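You operate a simulated robot arm through the tools that you are given. There is no shell and no other tool.

Carry out the task below with a simulated robot arm. There is one attempt and no reset: what you move stays moved.

Task
Put things in order on the top of the drawer table. At the end: the pink drying block from the top of the drawer table stands where the orange brush stood; the orange brush from the top of the drawer table stands where the clear white-banded beaker stood; the purple tub stands where the pink drying block stood; the white rubber block from the top of the drawer table stands on top of the blue carton (marked "NEW"); the clear white-banded beaker stands where the white rubber block stood; whatever was shut is shut again. Leave all else as you found it, and nothing knocked over.

It is judged by the outcome, as a careful person would: the job done as asked, and still so three seconds after it is handed in. It fails if anything else is knocked over, pushed out of place, dropped, spilled or broken.

Robot
A 6-joint arm with a two-finger parallel gripper, fixed in place. Base frame: the origin is at the foot of the arm, x ahead of it, y to its left, z up; the work surface is at about z = 0. Readings come in m, rad, newtons and seconds.
With the tool pointing down near the work surface it reaches from about 0.14 to 0.58 m from the base axis. Its first joint turns from -1.152 to 1.152 rad. Payload 2.1 kg.
The TCP is the grasp point between the finger pads, 0.03 m short of the fingertips. In the tool frame z runs along the fingers and y along their closing line. The gripper opens to 0.094 m. The fingers are 0.028 m wide and 0.01 m thick; the gripper's body (0.05 by 0.096 m) begins 0.055 m behind the TCP.
Orientation is that of the tool frame in the base frame, as a unit quaternion [x, y, z, w]. With the fingers straight down and closing along the base's y, the tool's x points along the base's -x, its y along +y and its z along -z.

Tools
- The arm moves only by the tool drive_tool. Its argument "moves" is a list of rows, each an object of numbers (a shift or turn left out is 0, a gripper value left out holds the last): "x", "y", "z": the shift along the tool's x, y, z in mm; "rx", "ry", "rz": the turn, a rotation vector about the tool's x, y, z in degrees; "grip": the gripper command, from -1 (shut) to 1 (fully open), values between in proportion. In form: [{"x": .., "y": .., "z": .., "rx": .., "ry": .., "rz": .., "grip": ..}, ...]. A call has 1 to 20 rows; each row shifts and turns the commanded pose from where the row before left it, along the tool's axes as they then stand. Rows are played at 5 a second. More than 0.05 m and 0.15 rad between two rows, or a gripper value outside its range, and nothing of the call is played. Where a pose cannot be reached the arm comes as near as it can. A force on the tool above 40 N (or 10 N above the force at the start of the call, whichever is more), or a blocked arm, ends the call early, and 0.2 s more pass. Each finger travels about 0.072 m/s and halts on what it meets, pressing with about 25 N; the grip force reading is that of the motor and also rises with nothing between the fingers. The clock runs only during rows and for 0.2 s after the last one: add rows that do not move to give the fingers time. The reply holds the time, the measured pose of the TCP, the force on the tool along the base axes, the opening and the grip force, in the units named above and with some noise, with the torque about the TCP (base axes, N m) and any sound that the robot's microphone picked up, and new pictures: "views" is both (left out), scene, wrist or none.
- Cameras (640 x 400 px; columns grow to the right, rows downward): "scene" is fixed at [0.0508, -0.3663, 0.4888]; the picture's right is [0.83, -0.56, 0.00], its down [-0.29, -0.43, -0.85] and it looks along [0.48, 0.71, -0.52] (base axes); focal length 360 px, centre (320, 200). "wrist" rides on the gripper at [0.076, 0.014, -0.103] in the tool frame; the picture's right is [-0.18, 0.98, 0.00], its down [-0.75, -0.14, -0.64] and it looks along [-0.63, -0.12, 0.77] (tool axes); focal length 243 px, centre (320, 200). There is no depth. A picture from a camera that has moved, and an enlarged one, comes with that camera's place and axes in the base frame and with its lens.
- inspect(camera, box): a new picture of the part [left, top, right, bottom] of that camera's present view, enlarged. No time passes.
- finish_job(): hands the job in; it is judged then, once.

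Nothing tells you positions but the pictures and the camera data. Unless the task says otherwise, let go and move clear before handing in.

The tools are called after "Call:" as a command line: name --argument value ..., lists and objects as JSON in quotes. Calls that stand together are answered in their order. drive_tool: Moves the arm, as the interface text tells. Its arguments: {"type":"object","properties":{"moves":{"type":"array"},"views":{"type":"string","enum":["both","scene","wrist","none"]}},"required":["moves"]} The other tools are called the same way: inspect (camera, box) takes an enlarged picture of a part of a camera's view; finish_job () hands the job in.

At the start:

```text
time: 0.0
tool_pos: [0.2759, 0.0366, 0.299]
tool_rot: [0.0, 1.0, 0.0, 0.001]
force: [0.6, -1.0, -0.7]
ft_torque: [0.0, -0.01, 0.0]
opening: 0.094
grasp_force: 0.1
```

scene: 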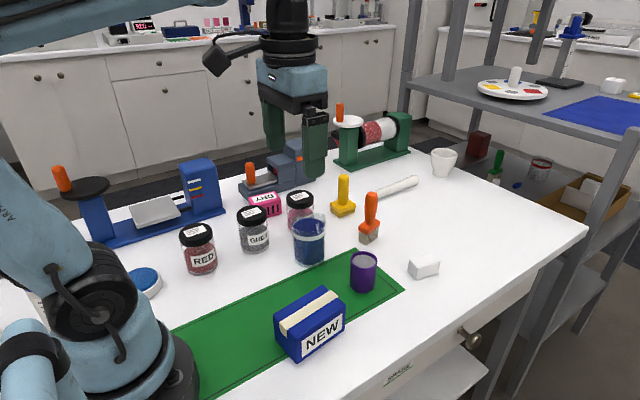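
wrist: 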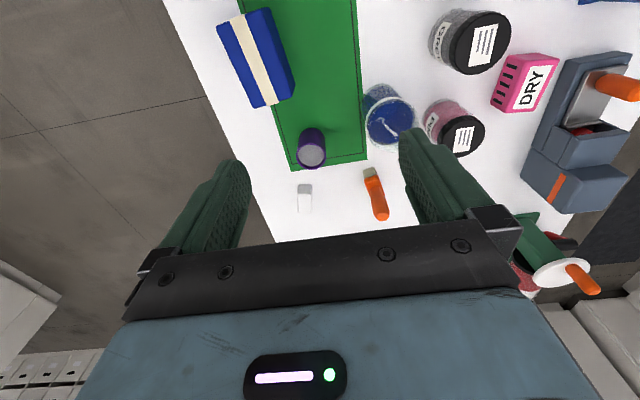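

I see the table with a blue NEW carton, purple tub, white rubber block, orange brush, beaker with blue liquid, pink DRY block, jars and other machines. I'll take enlarged pictures before moving to locate things.

Call:
inspect --camera "scene" --box '[220, 160, 460, 310]'

Call:
inspect --camera "scene" --box '[240, 240, 480, 390]'

Call:
inspect --camera "wrist" --box '[200, 0, 600, 250]'

Call:
inspect --camera "scene" --box '[400, 50, 640, 200]'

```text
2.67 times, centred on (340, 235) of scene
camera zoom: at [0.0508, -0.3663, 0.4888], right [0.83, -0.56, 0.0], down [-0.29, -0.43, -0.85], along [0.48, 0.71, -0.52], focal length 960 px, centre (267, 107)
```

zoom: 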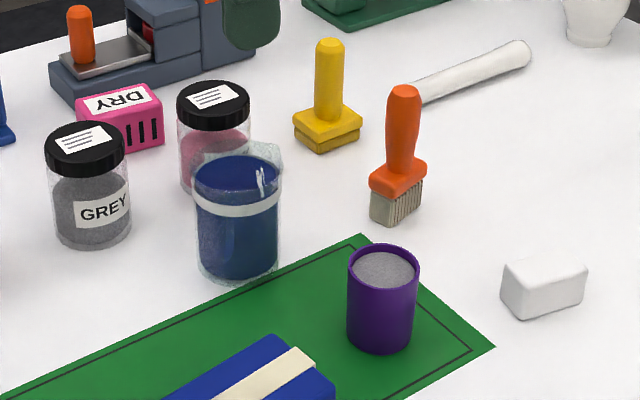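

```text
2.67 times, centred on (360, 315) of scene
camera zoom: at [0.0508, -0.3663, 0.4888], right [0.83, -0.56, 0.0], down [-0.29, -0.43, -0.85], along [0.48, 0.71, -0.52], focal length 960 px, centre (213, -107)
```

zoom: 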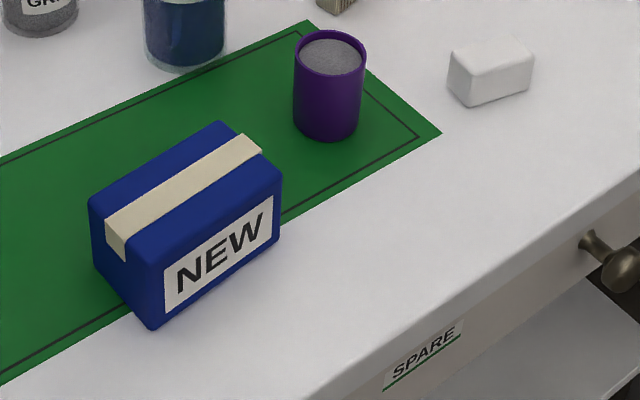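

```text
1.60 times, centred on (400, 125) of wrist
camera zoom: at [0.2003, 0.0502, 0.4025], right [0.19, 0.98, 0.0], down [0.75, -0.14, 0.64], along [0.63, -0.12, -0.76], focal length 388 px, centre (192, 320)
```

zoom: 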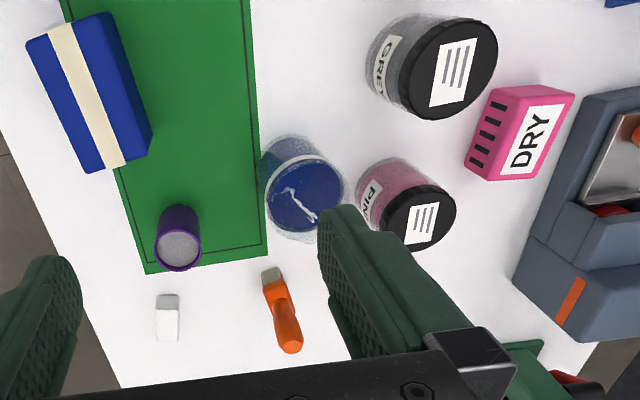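

```text
2.67 times, centred on (520, 125) of scene
camera zoom: at [0.0508, -0.3663, 0.4888], right [0.83, -0.56, 0.0], down [-0.29, -0.43, -0.85], along [0.48, 0.71, -0.52], focal length 960 px, centre (-213, 400)
```

zoom: 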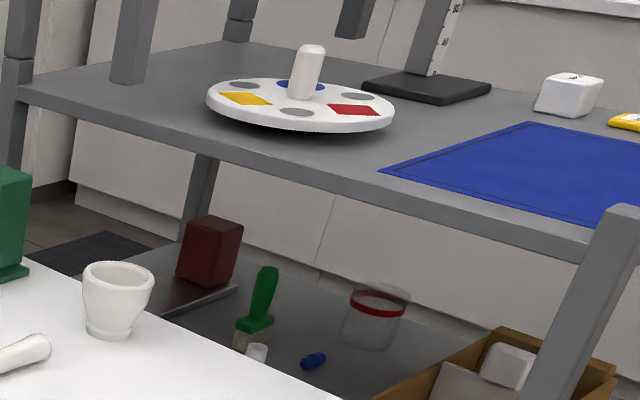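

The white block seems to sit near (0.515, -0.038), the tub near (0.398, 0.002), the beaker near (0.353, 0.125), the brush near (0.49, 0.10), the pink block near (0.365, 0.32) and the carton near (0.255, -0.043). No spot needs a temporary swap if I go white block, beaker, brush, pink block, tub, so I'll first hover above the white block for a closer look.

Call:
drive_tool --moves '[{"x": -29, "y": -9, "z": 8}, {"x": -29, "y": -9, "z": 8}, {"x": -29, "y": -9, "z": 8}, {"x": -29, "y": -9, "z": 8}, {"x": -29, "y": -9, "z": 8}, {"x": -29, "y": -9, "z": 8}, {"x": -29, "y": -9, "z": 8}, {"x": -29, "y": -9, "z": 8}, {"x": 0}, {"x": 0}]'

```text
time: 2.2
tool_pos: [0.5077, -0.0361, 0.2368]
tool_rot: [0.0, 1.0, -0.001, 0.001]
force: [-0.5, -0.4, -0.1]
ft_torque: [-0.06, -0.01, -0.03]
opening: 0.0938
grasp_force: 0.1
camera wrist: at [0.433, -0.022, 0.3397], right [0.19, 0.98, 0.0], down [0.75, -0.14, 0.64], along [0.63, -0.12, -0.76], focal length 243 px, centre (320, 200)
```

scene: 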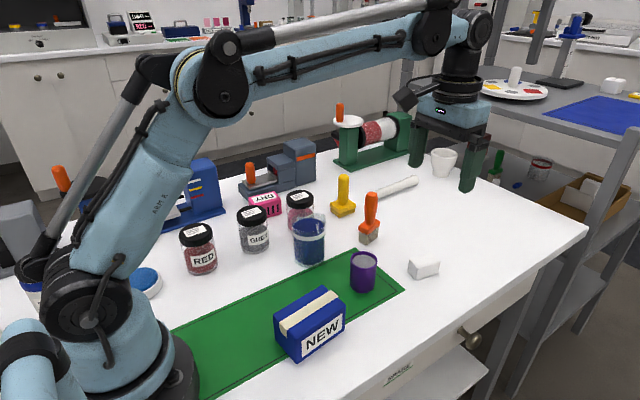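
wrist: 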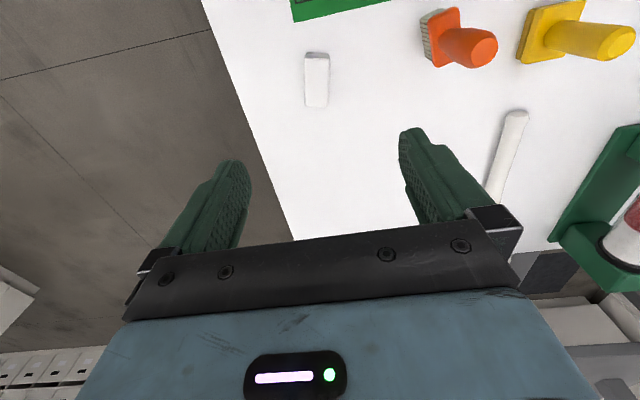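

From here the block shows just ahead and left of centre in the wrist view. I'll zoom in to get its exact place and angle.

Call:
inspect --camera "wrist" --box '[260, 20, 388, 100]'

Call:
inspect --camera "scene" --box '[376, 235, 472, 295]'

Call:
inspect --camera "scene" --box '[262, 200, 358, 260]'

Call:
inspect --camera "scene" --box '[232, 180, 328, 240]'

Call:
inspect --camera "scene" --box '[330, 185, 426, 245]'

Call:
inspect --camera "scene" --box '[260, 280, 372, 350]'

```text
5.00 times, centred on (324, 60) of wrist
camera zoom: at [0.433, -0.022, 0.3397], right [0.19, 0.98, 0.0], down [0.75, -0.14, 0.64], along [0.63, -0.12, -0.76], focal length 1213 px, centre (300, 900)
```

zoom: 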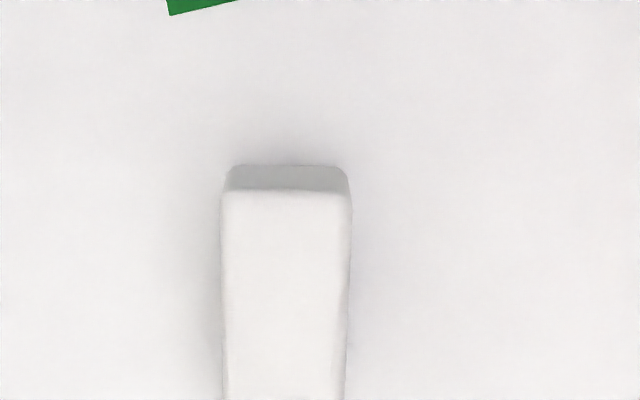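

```text
6.67 times, centred on (424, 265) of scene
camera zoom: at [0.0508, -0.3664, 0.4888], right [0.83, -0.56, 0.0], down [-0.29, -0.43, -0.85], along [0.48, 0.71, -0.52], focal length 2401 px, centre (-373, -233)
```

zoom: 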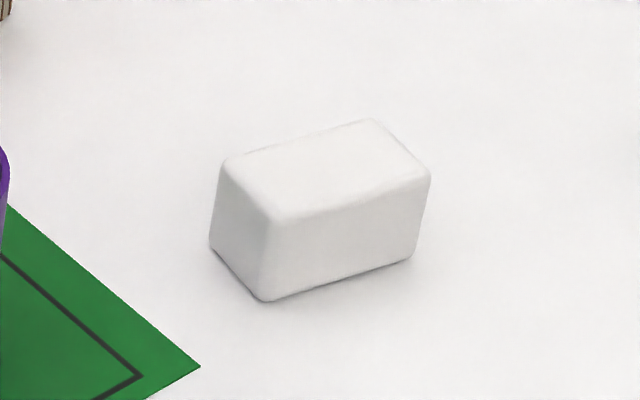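

```text
6.67 times, centred on (310, 230) of scene
camera zoom: at [0.0508, -0.3664, 0.4888], right [0.83, -0.56, 0.0], down [-0.29, -0.43, -0.85], along [0.48, 0.71, -0.52], focal length 2401 px, centre (387, 0)
```

zoom: 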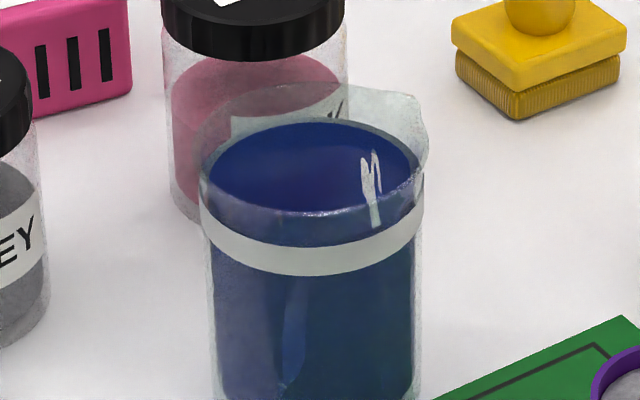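

```text
6.67 times, centred on (280, 210) of scene
camera zoom: at [0.0508, -0.3664, 0.4888], right [0.83, -0.56, 0.0], down [-0.29, -0.43, -0.85], along [0.48, 0.71, -0.52], focal length 2401 px, centre (587, 133)
```

zoom: 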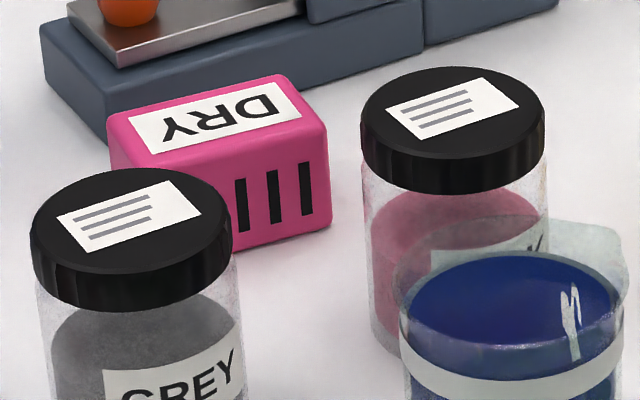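

```text
6.67 times, centred on (378, 215) of scene
camera zoom: at [0.0508, -0.3664, 0.4888], right [0.83, -0.56, 0.0], down [-0.29, -0.43, -0.85], along [0.48, 0.71, -0.52], focal length 2401 px, centre (-67, 100)
```

zoom: 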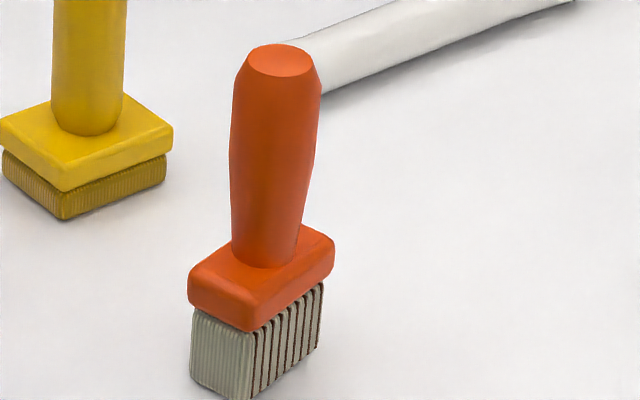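

```text
5.71 times, centred on (316, 315) of scene
camera zoom: at [0.0508, -0.3664, 0.4888], right [0.83, -0.56, 0.0], down [-0.29, -0.43, -0.85], along [0.48, 0.71, -0.52], focal length 2058 px, centre (343, -457)
```

zoom: 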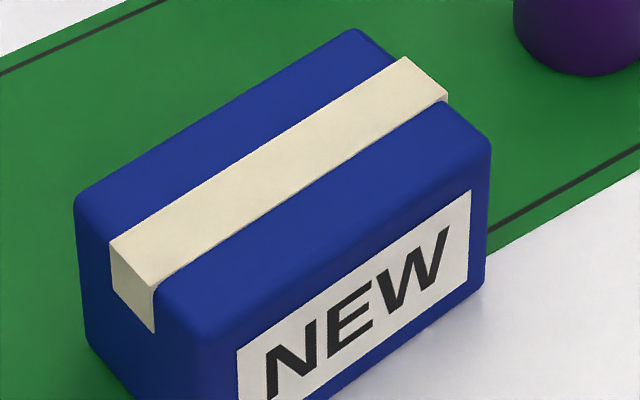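

The white block is about 51 x 26 x 30 mm, centred near (0.512, -0.040) and turned about -11.5°. I'll shift over it, turn the tool to match and descend partway to check.

Call:
drive_tool --moves '[{"x": -4.5, "y": -4}, {"rz": 6}, {"rz": 5.5}, {"z": 30}, {"z": 30}, {"z": 30}, {"z": 30}, {"z": 10}, {"x": 0}]'

```text
time: 4.2
tool_pos: [0.5125, -0.0406, 0.1088]
tool_rot: [0.102, 0.995, 0.0, 0.001]
force: [0.6, 1.2, 0.4]
ft_torque: [0.0, -0.03, -0.04]
opening: 0.0938
grasp_force: 0.0
camera wrist: at [0.441, -0.0112, 0.2109], right [0.38, 0.93, 0.0], down [0.71, -0.29, 0.64], along [0.6, -0.24, -0.76], focal length 243 px, centre (320, 200)
```

scene: 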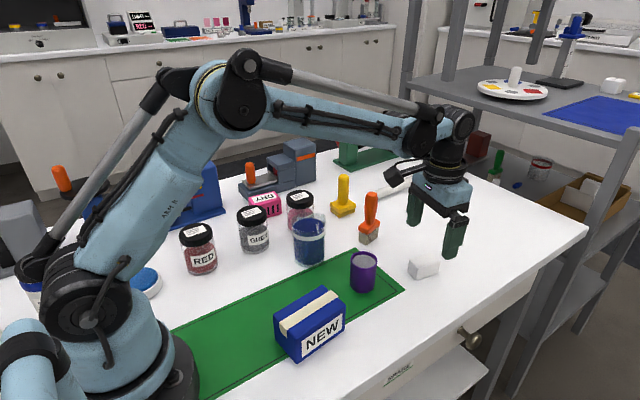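
wrist: 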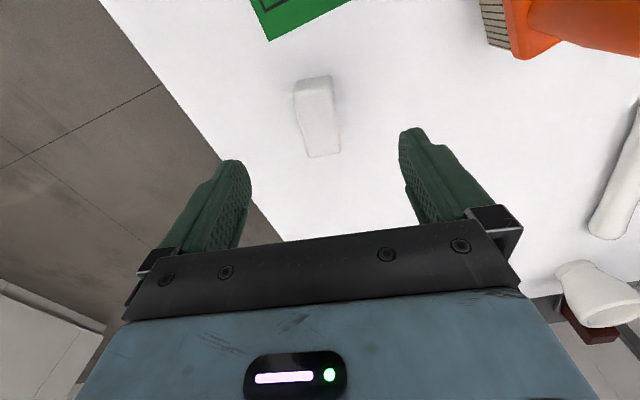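

The block sits between the fingers as planned, and my ray check gives its centre at (0.512, -0.041). I'll descend to z of about 0.034 and close.

Call:
drive_tool --moves '[{"z": 25}, {"z": 25}, {"z": 15}, {"z": 9}, {"x": 0}, {"grip": -1}, {"x": 0}, {"x": 0}, {"x": 0}, {"x": 0}]'

```text
time: 6.4
tool_pos: [0.5134, -0.0411, 0.0325]
tool_rot: [0.101, 0.995, 0.0, 0.002]
force: [0.6, -0.3, 0.7]
ft_torque: [0.02, 0.05, -0.03]
opening: 0.0339
grasp_force: 25.4
camera wrist: at [0.4419, -0.0121, 0.135], right [0.38, 0.93, 0.0], down [0.71, -0.29, 0.64], along [0.6, -0.24, -0.76], focal length 243 px, centre (320, 200)
```

scene: 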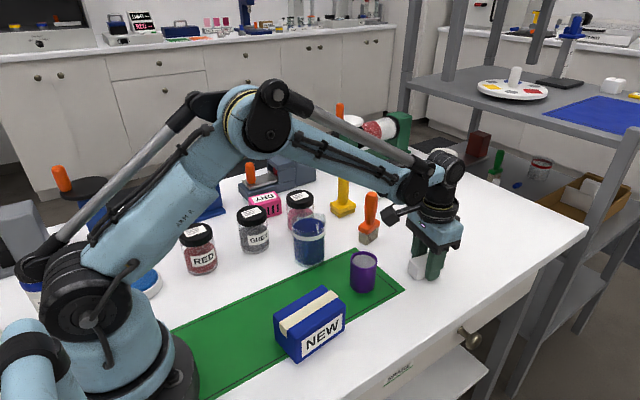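
wrist: 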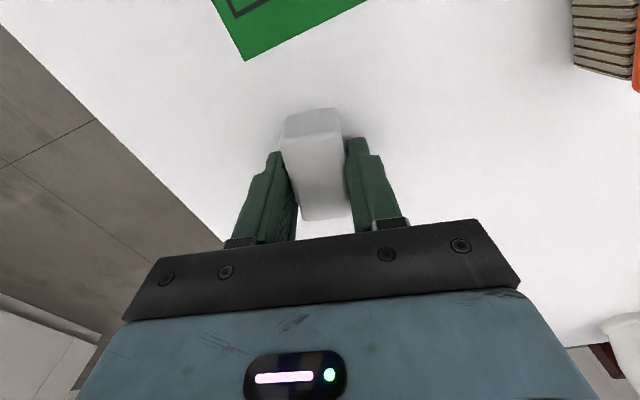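

The block is gripped. I'll lift it, straighten the tool and carry it toward the carton at a safe height, stopping short to measure the carton's top.

Call:
drive_tool --moves '[{"z": -10}, {"z": -20}, {"z": -35}, {"z": -35}, {"z": -35}, {"z": -30}, {"rz": -6}, {"rz": -5.7}, {"x": 25}, {"x": 40}, {"x": 40}, {"x": 40}, {"x": 40}, {"x": 25}, {"x": 0}, {"x": 0}]'

Call:
inspect --camera "wrist" --box '[220, 0, 460, 150]'

Call:
inspect --camera "scene" --box '[240, 240, 400, 370]'

```text
time: 9.8
tool_pos: [0.301, -0.0379, 0.1989]
tool_rot: [-0.001, 1.0, -0.001, 0.002]
force: [0.1, 0.0, 0.4]
ft_torque: [0.0, -0.02, 0.0]
opening: 0.0337
grasp_force: 24.9
camera wrist: at [0.2255, -0.0257, 0.3012], right [0.18, 0.98, 0.0], down [0.75, -0.14, 0.64], along [0.63, -0.12, -0.76], focal length 243 px, centre (320, 200)
```

scene: 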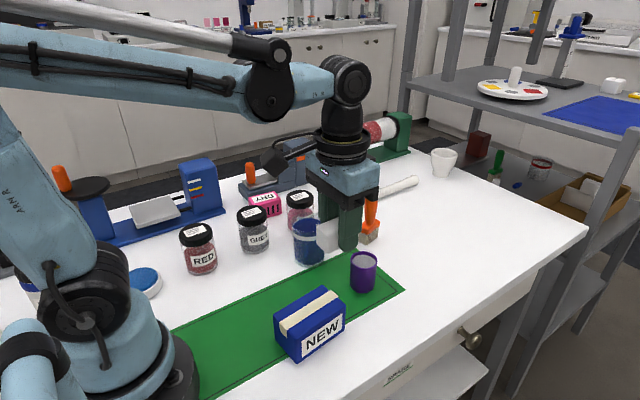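
wrist: 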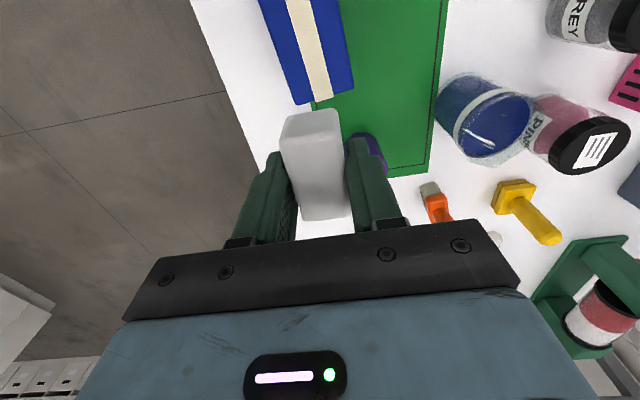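

```text
2.67 times, centred on (340, 75) of wrist
camera zoom: at [0.2255, -0.0257, 0.3012], right [0.18, 0.98, 0.0], down [0.75, -0.14, 0.64], along [0.63, -0.12, -0.76], focal length 647 px, centre (267, 533)
```

zoom: 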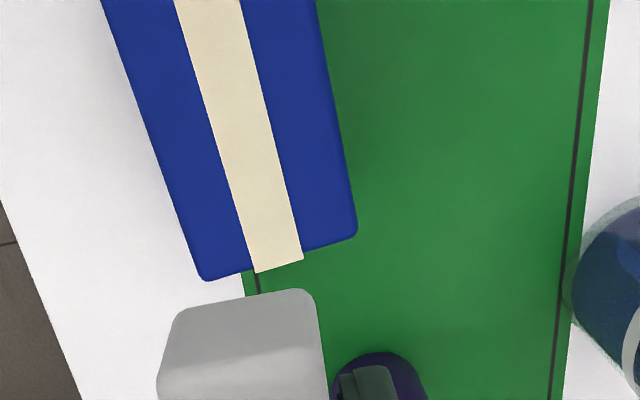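

```text
3.08 times, centred on (320, 305) of scene
camera zoom: at [0.0508, -0.3663, 0.4888], right [0.83, -0.56, 0.0], down [-0.29, -0.43, -0.85], along [0.48, 0.71, -0.52], focal length 1108 px, centre (320, -123)
```

zoom: 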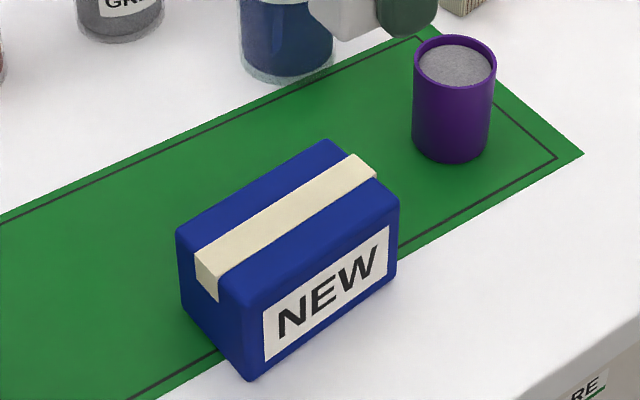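

The carton's top is centred near (0.252, -0.040), turned about +5°, with its tape along the middle and its top at z of about 0.06. I'll move the block over that centre, match the angle and come down to just above it.

Call:
drive_tool --moves '[{"x": 25, "y": -1}, {"x": 24, "y": -1}, {"rz": -5}, {"z": 25}, {"z": 25}, {"z": 20}, {"z": 12}, {"x": 0}, {"x": 0}]'

Call:
inspect --camera "scene" --box '[240, 220, 400, 370]'

```text
time: 11.8
tool_pos: [0.254, -0.0432, 0.1151]
tool_rot: [-0.045, 0.999, -0.001, 0.001]
force: [0.6, -0.2, -1.2]
ft_torque: [0.02, -0.03, 0.04]
opening: 0.0333
grasp_force: 24.6
camera wrist: at [0.1776, -0.0357, 0.2174], right [0.1, 1.0, 0.0], down [0.76, -0.07, 0.64], along [0.64, -0.06, -0.76], focal length 243 px, centre (320, 200)
```

scene: 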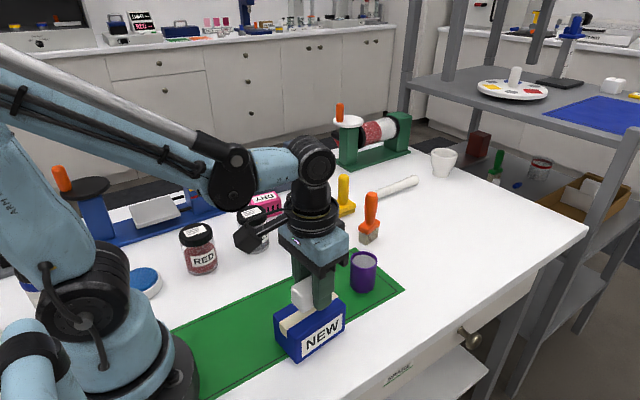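
wrist: 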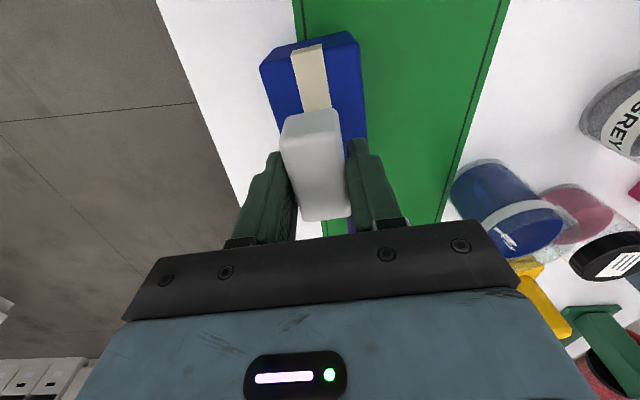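

```text
2.67 times, centred on (320, 295) of scene
camera zoom: at [0.0508, -0.3663, 0.4888], right [0.83, -0.56, 0.0], down [-0.29, -0.43, -0.85], along [0.48, 0.71, -0.52], focal length 960 px, centre (320, -53)
```

zoom: 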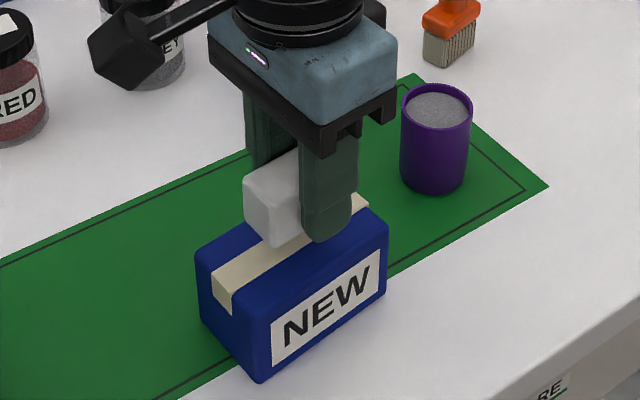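

The block is over the carton and about 2.5 mm off the tape's midline. I'll correct that and lower it in small steps while watching the force.

Call:
drive_tool --moves '[{"x": 1.8, "y": 2.9}, {"z": 5}, {"z": 5}, {"z": 4}, {"x": 0}, {"x": 0}]'

Call:
inspect --camera "scene" --box '[260, 260, 372, 350]'

```text
time: 13.2
tool_pos: [0.2527, -0.0398, 0.1005]
tool_rot: [-0.044, 0.999, -0.001, 0.001]
force: [-0.4, -0.1, -0.9]
ft_torque: [0.02, 0.0, 0.04]
opening: 0.0338
grasp_force: 24.7
camera wrist: at [0.1751, -0.033, 0.2032], right [0.1, 1.0, 0.0], down [0.76, -0.07, 0.64], along [0.64, -0.06, -0.76], focal length 243 px, centre (320, 200)
```

scene: 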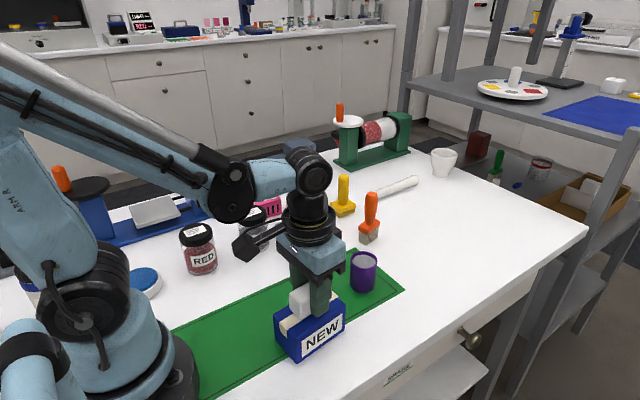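
wrist: 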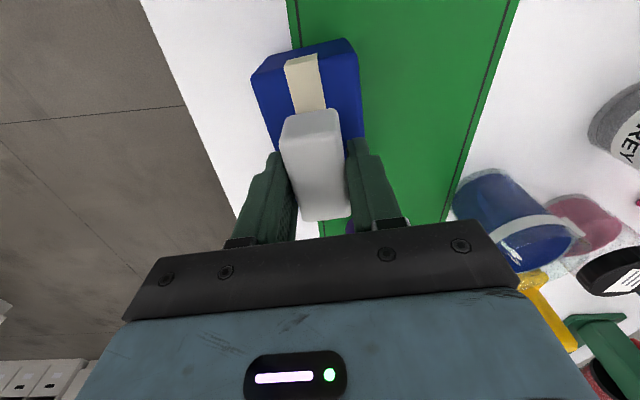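

```text
4.44 times, centred on (316, 305) of scene
camera zoom: at [0.0508, -0.3663, 0.4888], right [0.83, -0.56, 0.0], down [-0.29, -0.43, -0.85], along [0.48, 0.71, -0.52], focal length 1601 px, centre (338, -267)
```

zoom: 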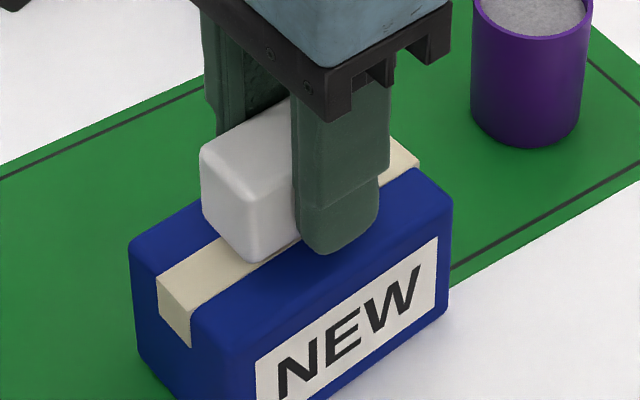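

The block is just above the carton with no contact yet. I'll continue down in 2 mm steps.

Call:
drive_tool --moves '[{"z": 2}, {"x": 0}, {"x": 0}]' --views "none"

Call:
drive_tool --moves '[{"z": 2}, {"x": 0}, {"x": 0}]' --views "none"

Call:
inspect --camera "scene" --box '[260, 260, 372, 350]'

```text
time: 14.0
tool_pos: [0.2515, -0.0409, 0.0992]
tool_rot: [-0.044, 0.999, -0.001, 0.001]
force: [-0.8, 0.5, -0.6]
ft_torque: [-0.02, 0.0, -0.02]
opening: 0.0336
grasp_force: 24.7
```

```text
time: 14.8
tool_pos: [0.2513, -0.0402, 0.0965]
tool_rot: [-0.045, 0.999, -0.001, 0.001]
force: [-0.8, 0.4, -0.3]
ft_torque: [-0.02, 0.02, 0.02]
opening: 0.0339
grasp_force: 25.3
```

```text
4.44 times, centred on (316, 305) of scene
camera zoom: at [0.0508, -0.3663, 0.4888], right [0.83, -0.56, 0.0], down [-0.29, -0.43, -0.85], along [0.48, 0.71, -0.52], focal length 1601 px, centre (338, -267)
```

zoom: 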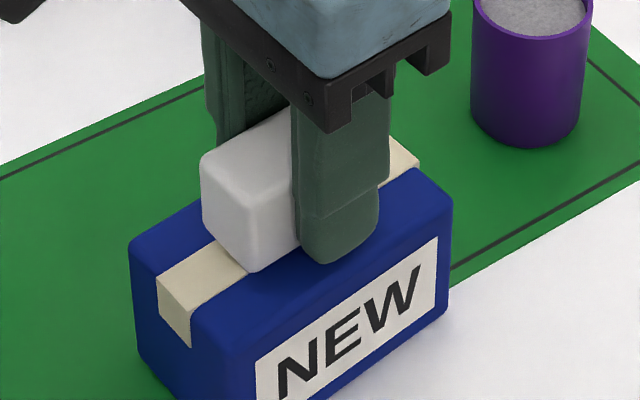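

Call:
drive_tool --moves '[{"z": 1.5}, {"x": 0}, {"x": 0}]' --views "none"

Call:
drive_tool --moves '[{"z": 1.5}, {"x": 0}, {"x": 0}]' --views "none"

Call:
inspect --camera "scene" --box '[260, 260, 372, 350]'

```text
time: 15.6
tool_pos: [0.2506, -0.0412, 0.0954]
tool_rot: [-0.045, 0.999, -0.001, 0.001]
force: [0.7, -0.4, -0.4]
ft_torque: [0.01, 0.05, 0.04]
opening: 0.0335
grasp_force: 25.3
```

```text
time: 16.4
tool_pos: [0.252, -0.0408, 0.0946]
tool_rot: [-0.046, 0.999, 0.0, 0.001]
force: [-0.3, 0.2, -0.1]
ft_torque: [-0.01, 0.01, 0.02]
opening: 0.0335
grasp_force: 25.2
```

```text
4.44 times, centred on (316, 305) of scene
camera zoom: at [0.0508, -0.3663, 0.4888], right [0.83, -0.56, 0.0], down [-0.29, -0.43, -0.85], along [0.48, 0.71, -0.52], focal length 1601 px, centre (338, -267)
```

zoom: 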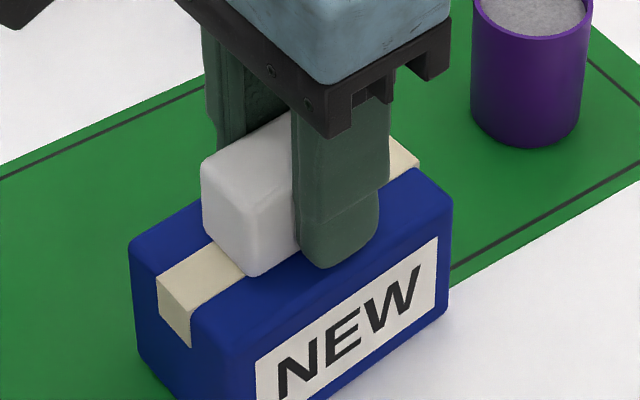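

There is still no contact force at z of about 0.0945, so I'll keep going in 1.5 mm steps.

Call:
drive_tool --moves '[{"z": 1.5}, {"x": 0}, {"x": 0}]' --views "none"

Call:
drive_tool --moves '[{"z": 1}, {"x": 0}, {"x": 0}]' --views "none"

Call:
inspect --camera "scene" --box '[260, 260, 372, 350]'

```text
time: 17.2
tool_pos: [0.2513, -0.0397, 0.0922]
tool_rot: [-0.044, 0.999, -0.001, 0.001]
force: [-1.8, -0.6, 5.7]
ft_torque: [0.02, 0.0, -0.02]
opening: 0.0334
grasp_force: 24.7
```

```text
time: 17.6
tool_pos: [0.251, -0.0402, 0.0917]
tool_rot: [-0.043, 0.999, -0.001, 0.0]
force: [-2.5, 0.8, 16.9]
ft_torque: [0.05, -0.13, -0.02]
opening: 0.034
grasp_force: 25.2
stopped in row 2: the force on the tool passed its limit at 42 N (the readings are from after the stop); the commanded pose is now the measured one
```

```text
4.44 times, centred on (316, 305) of scene
camera zoom: at [0.0508, -0.3663, 0.4889], right [0.83, -0.56, 0.0], down [-0.29, -0.43, -0.85], along [0.48, 0.71, -0.52], focal length 1601 px, centre (338, -267)
```

zoom: 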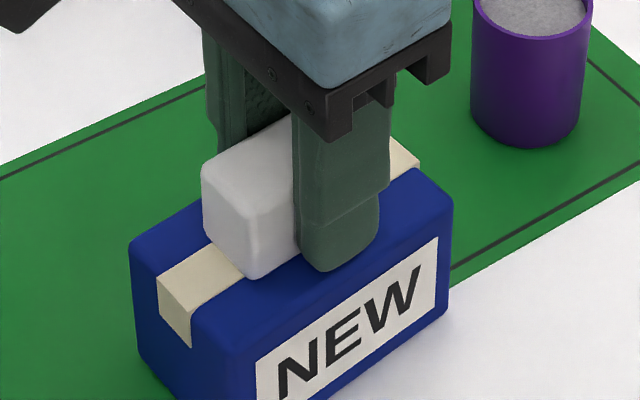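

Contact came at z of about 0.092, with the block resting on the carton. I'll ease up slightly, open the fingers and rise straight up.

Call:
drive_tool --moves '[{"z": -0.7}, {"x": 0}, {"grip": -0.1}, {"x": 0}, {"grip": 0.3}, {"x": 0}, {"x": 0}]' --views "both"

Call:
inspect --camera "scene" --box '[260, 260, 372, 350]'

```text
time: 19.2
tool_pos: [0.2511, -0.0395, 0.0927]
tool_rot: [-0.045, 0.999, -0.001, 0.0]
force: [-0.2, -0.2, 0.2]
ft_torque: [0.01, 0.0, 0.04]
opening: 0.0609
grasp_force: 0.1
camera wrist: at [0.1754, -0.0329, 0.1957], right [0.1, 1.0, 0.0], down [0.76, -0.07, 0.64], along [0.64, -0.06, -0.77], focal length 243 px, centre (320, 200)
```

scene: 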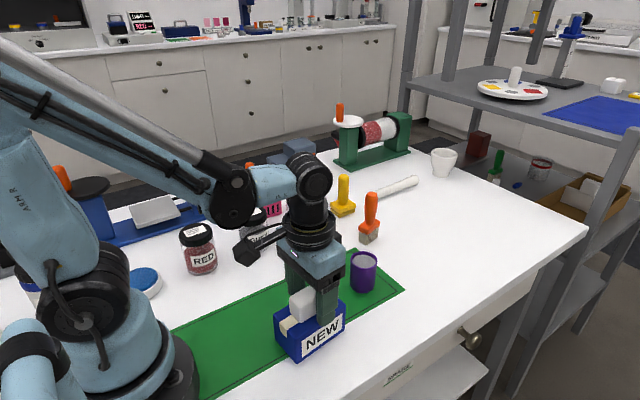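
wrist: 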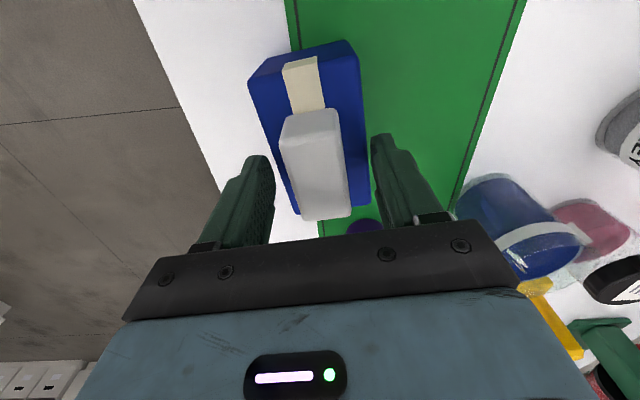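

```text
4.44 times, centred on (316, 305) of scene
camera zoom: at [0.0508, -0.3663, 0.4888], right [0.83, -0.56, 0.0], down [-0.29, -0.43, -0.85], along [0.48, 0.71, -0.52], focal length 1601 px, centre (338, -267)
```

zoom: 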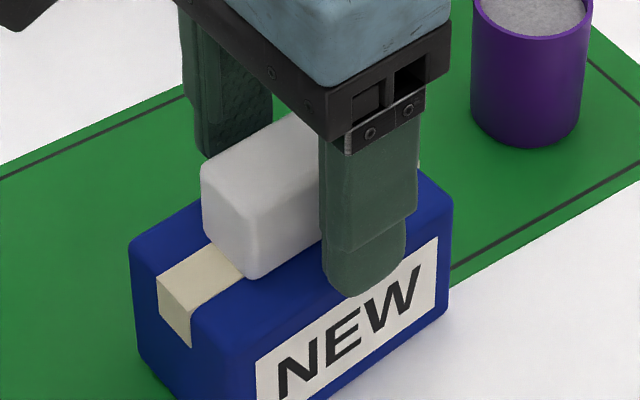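

The block stayed put on the carton. I'll rise and move to hover over the beaker area for a closer look at the beaker and jars.

Call:
drive_tool --moves '[{"z": -20}, {"z": -40}, {"z": -45}, {"z": -45}, {"z": -30}, {"rz": 5, "grip": 1}, {"x": -25, "y": 30}, {"x": -30, "y": 45}, {"x": -30, "y": 45}, {"x": -15, "y": 40}, {"x": 0}, {"x": 0}]'

Call:
inspect --camera "scene" --box '[260, 260, 372, 350]'

Call:
inspect --camera "wrist" --box '[200, 0, 520, 200]'

```text
refused: row 8 steps farther than a row can; nothing moved
```

```text
4.44 times, centred on (316, 305) of scene
camera zoom: at [0.0508, -0.3663, 0.4888], right [0.83, -0.56, 0.0], down [-0.29, -0.43, -0.85], along [0.48, 0.71, -0.52], focal length 1601 px, centre (338, -267)
```

zoom: 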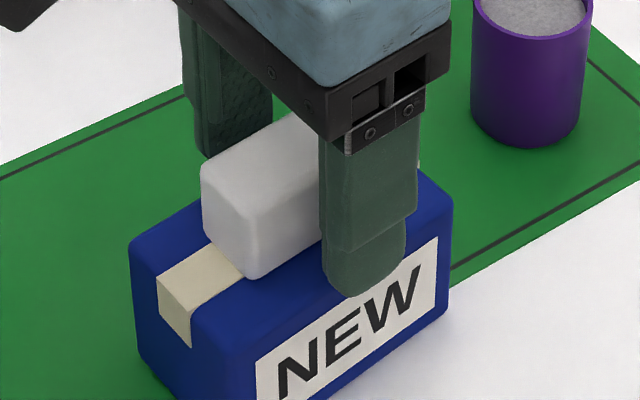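

```text
2.00 times, centred on (360, 100) of wrist
camera zoom: at [0.1754, -0.0329, 0.1957], right [0.1, 1.0, 0.0], down [0.76, -0.07, 0.64], along [0.64, -0.06, -0.77], focal length 485 px, centre (240, 400)
```

zoom: 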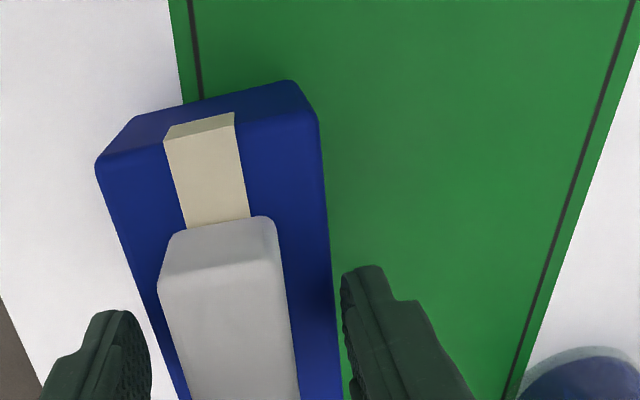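

That call was refused because one row stepped too far, and nothing moved. I'll repeat it with shorter steps, still going straight up first.

Call:
drive_tool --moves '[{"z": -20}, {"z": -40}, {"z": -40}, {"z": -40}, {"z": -40}, {"rz": 5, "grip": 1}, {"x": -20, "y": 30}, {"x": -20, "y": 35}, {"x": -20, "y": 35}, {"x": -20, "y": 35}, {"x": -10, "y": 25}, {"x": 0}, {"x": 0}]'

Call:
inspect --camera "scene" --box '[260, 260, 372, 350]'

Call:
inspect --camera "wrist" --box '[200, 0, 520, 200]'

```text
time: 22.0
tool_pos: [0.3416, 0.1203, 0.2732]
tool_rot: [-0.001, 1.0, -0.001, 0.0]
force: [-0.6, -0.1, 0.1]
ft_torque: [0.0, -0.01, -0.01]
opening: 0.0941
grasp_force: 0.0
camera wrist: at [0.2657, 0.135, 0.3753], right [0.18, 0.98, 0.0], down [0.75, -0.14, 0.64], along [0.63, -0.12, -0.77], focal length 243 px, centre (320, 200)
```

scene: 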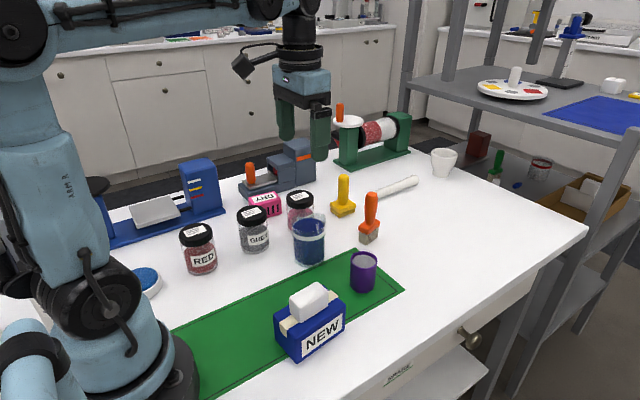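
wrist: 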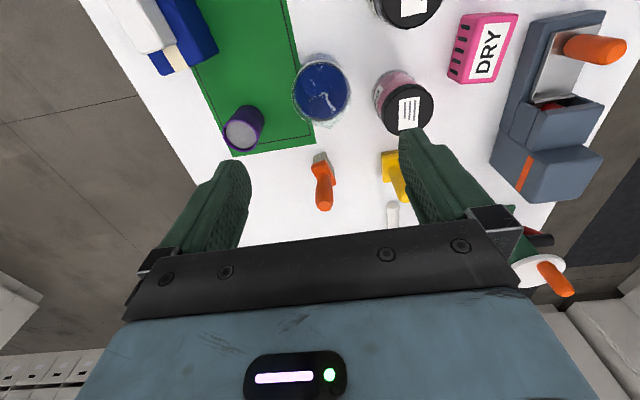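

```text
4.44 times, centred on (316, 305) of scene
camera zoom: at [0.0508, -0.3663, 0.4888], right [0.83, -0.56, 0.0], down [-0.29, -0.43, -0.85], along [0.48, 0.71, -0.52], focal length 1601 px, centre (338, -267)
```

zoom: 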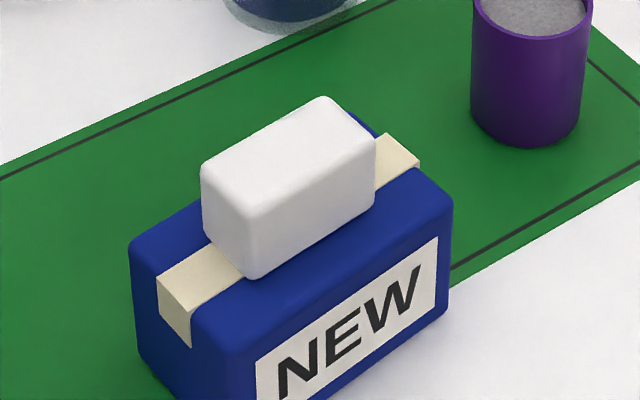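

```text
2.00 times, centred on (360, 100) of wrist
camera zoom: at [0.2657, 0.135, 0.3753], right [0.18, 0.98, 0.0], down [0.75, -0.14, 0.64], along [0.63, -0.12, -0.77], focal length 485 px, centre (240, 400)
```

zoom: 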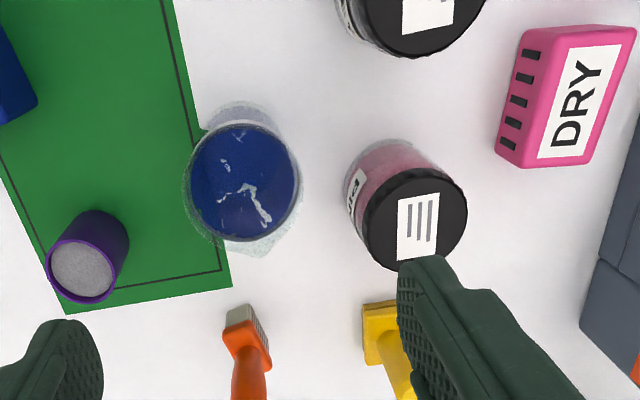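

The white block is standing well on the carton. The beaker triangulates to (0.350, 0.121), about 64 mm wide with its rim at about 0.089 and liquid about 1 cm below that, so it needs slow, level moves. I'll line up above it and stop just over the rim to check finger clearance.

Call:
drive_tool --moves '[{"x": -9, "y": 1}, {"z": 30}, {"z": 30}, {"z": 30}, {"z": 30}, {"z": 25}, {"x": 0}, {"x": 0}]'

Call:
inspect --camera "scene" --box '[240, 160, 400, 280]'

Call:
inspect --camera "wrist" --box '[180, 60, 500, 260]'

```text
time: 23.8
tool_pos: [0.3493, 0.1215, 0.1265]
tool_rot: [0.0, 1.0, -0.001, -0.001]
force: [-0.1, -0.6, 0.7]
ft_torque: [0.0, -0.01, -0.01]
opening: 0.0941
grasp_force: 0.1
camera wrist: at [0.2743, 0.1357, 0.2293], right [0.18, 0.98, 0.0], down [0.75, -0.14, 0.64], along [0.63, -0.12, -0.77], focal length 243 px, centre (320, 200)
```

scene: 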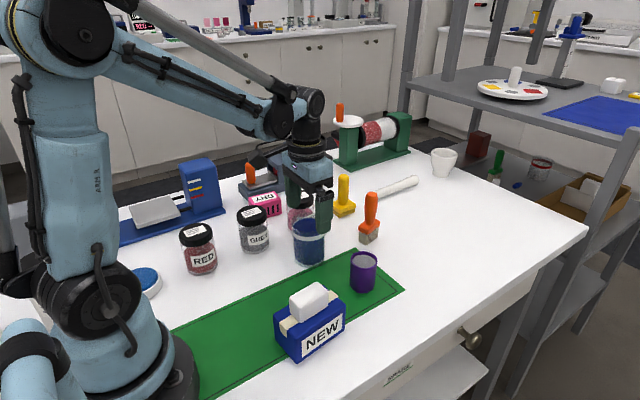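
wrist: 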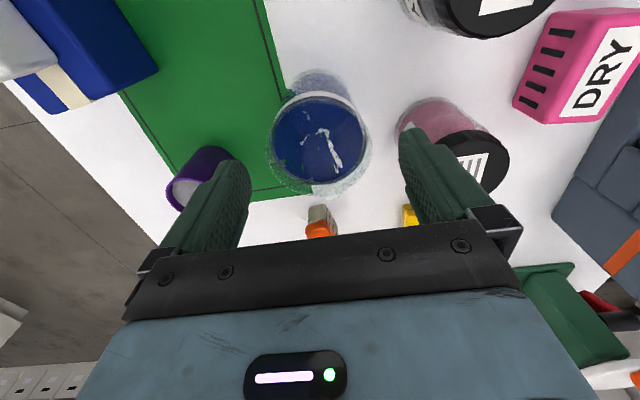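

```text
3.33 times, centred on (320, 220) of scene
camera zoom: at [0.0508, -0.3664, 0.4888], right [0.83, -0.56, 0.0], down [-0.29, -0.43, -0.85], along [0.48, 0.71, -0.52], focal length 1200 px, centre (320, 133)
```

zoom: 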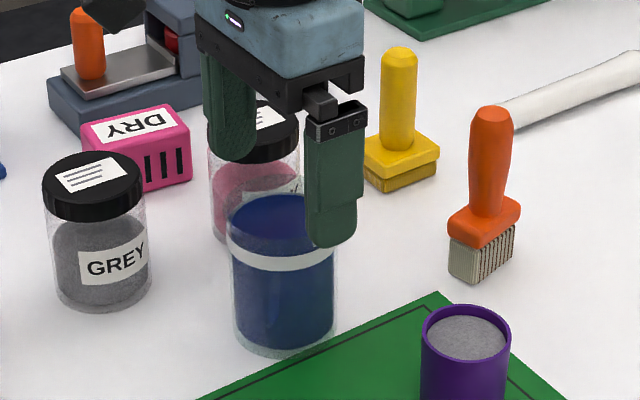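

```text
2.00 times, centred on (340, 160) of wrist
camera zoom: at [0.2743, 0.1357, 0.2293], right [0.18, 0.98, 0.0], down [0.75, -0.14, 0.64], along [0.63, -0.12, -0.77], focal length 485 px, centre (280, 280)
```

zoom: 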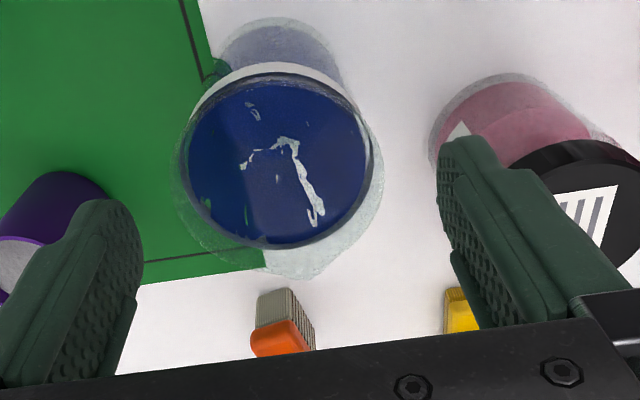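

The refined centre is (0.351, 0.1215) and both fingers have room beside the jars. I'll descend to z of about 0.05 and close slowly so the liquid isn't jolted.

Call:
drive_tool --moves '[{"x": -1.5, "z": 10}, {"z": 15}, {"z": 15}, {"z": 15}, {"z": 12}, {"z": 8}, {"x": 0}, {"grip": 0.75}, {"grip": 0.6}, {"grip": 0.5}, {"grip": 0.44}, {"grip": 0.4}, {"grip": 0.36}, {"grip": 0.3}, {"grip": 0.2}, {"grip": 0.0}, {"grip": -0.4}, {"grip": -1}, {"x": 0}, {"x": 0}]'

Call:
inspect --camera "scene" --box '[240, 160, 400, 280]'

```text
time: 28.0
tool_pos: [0.3514, 0.1217, 0.053]
tool_rot: [-0.001, 1.0, -0.001, 0.0]
force: [-0.4, -0.1, 0.8]
ft_torque: [-0.08, -0.03, -0.01]
opening: 0.0676
grasp_force: 25.2
camera wrist: at [0.2761, 0.1352, 0.1552], right [0.18, 0.98, 0.0], down [0.75, -0.14, 0.64], along [0.63, -0.12, -0.77], focal length 243 px, centre (320, 200)
```

scene: 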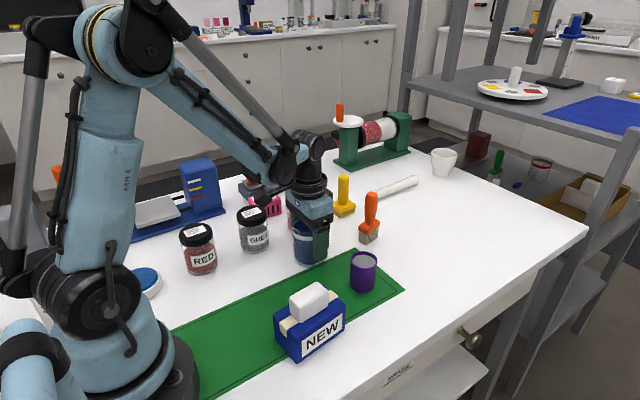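
wrist: 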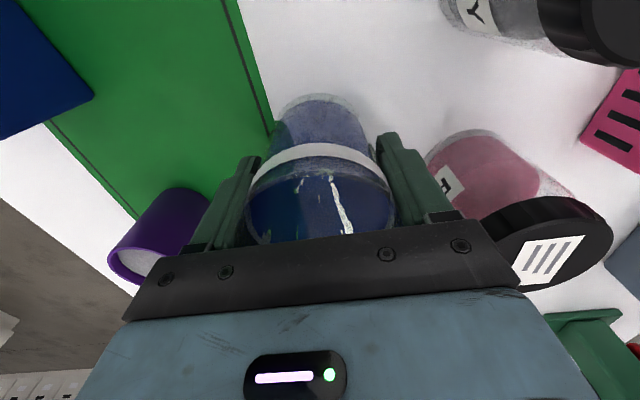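

```text
3.33 times, centred on (320, 220) of scene
camera zoom: at [0.0508, -0.3664, 0.4888], right [0.83, -0.56, 0.0], down [-0.29, -0.43, -0.85], along [0.48, 0.71, -0.52], focal length 1200 px, centre (320, 133)
```

zoom: 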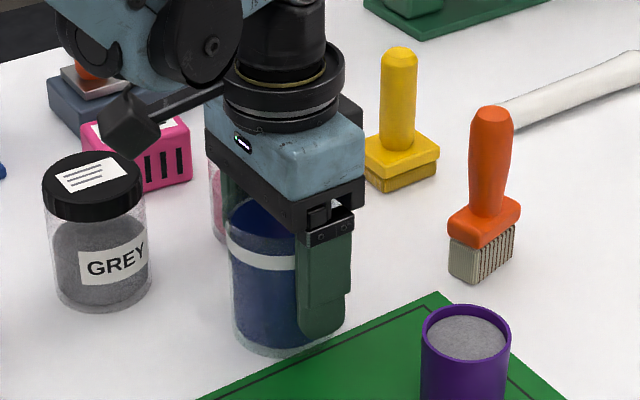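

The beaker is held, with the grip at z of about 0.052. I'll lift it gently straight up with ramped steps.

Call:
drive_tool --moves '[{"z": -2}, {"z": -4}, {"z": -7}, {"z": -10}, {"z": -13}, {"z": -15}, {"z": -16}, {"z": -16}, {"z": -15}, {"z": -13}, {"z": -10}, {"z": -7}, {"z": -4}, {"z": -2}, {"x": 0}, {"x": 0}]'

Call:
inspect --camera "scene" --box '[240, 120, 400, 270]'

```text
time: 31.4
tool_pos: [0.3525, 0.1218, 0.185]
tool_rot: [0.0, 1.0, -0.001, 0.0]
force: [0.1, -0.2, -0.4]
ft_torque: [0.03, 0.02, 0.0]
opening: 0.0679
grasp_force: 24.9
camera wrist: at [0.2763, 0.1351, 0.2888], right [0.18, 0.98, 0.0], down [0.75, -0.14, 0.64], along [0.63, -0.12, -0.77], focal length 243 px, centre (320, 200)
```

scene: 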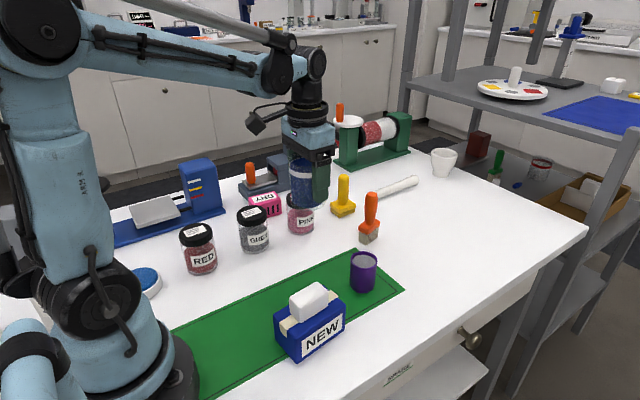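
wrist: 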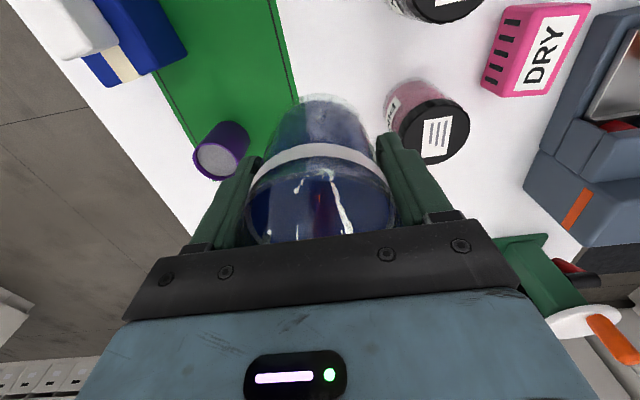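

```text
2.67 times, centred on (320, 195) of scene
camera zoom: at [0.0508, -0.3663, 0.4888], right [0.83, -0.56, 0.0], down [-0.29, -0.43, -0.85], along [0.48, 0.71, -0.52], focal length 960 px, centre (320, 213)
```

zoom: 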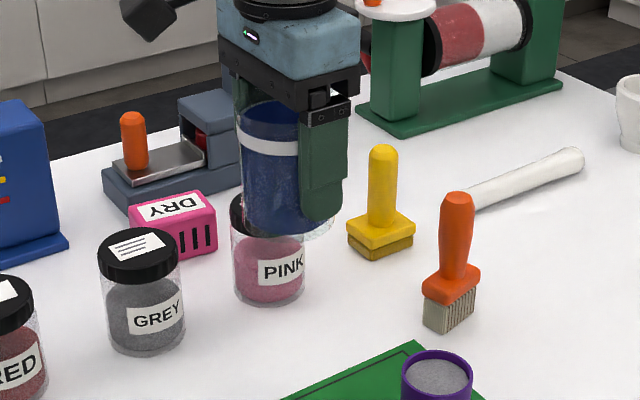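

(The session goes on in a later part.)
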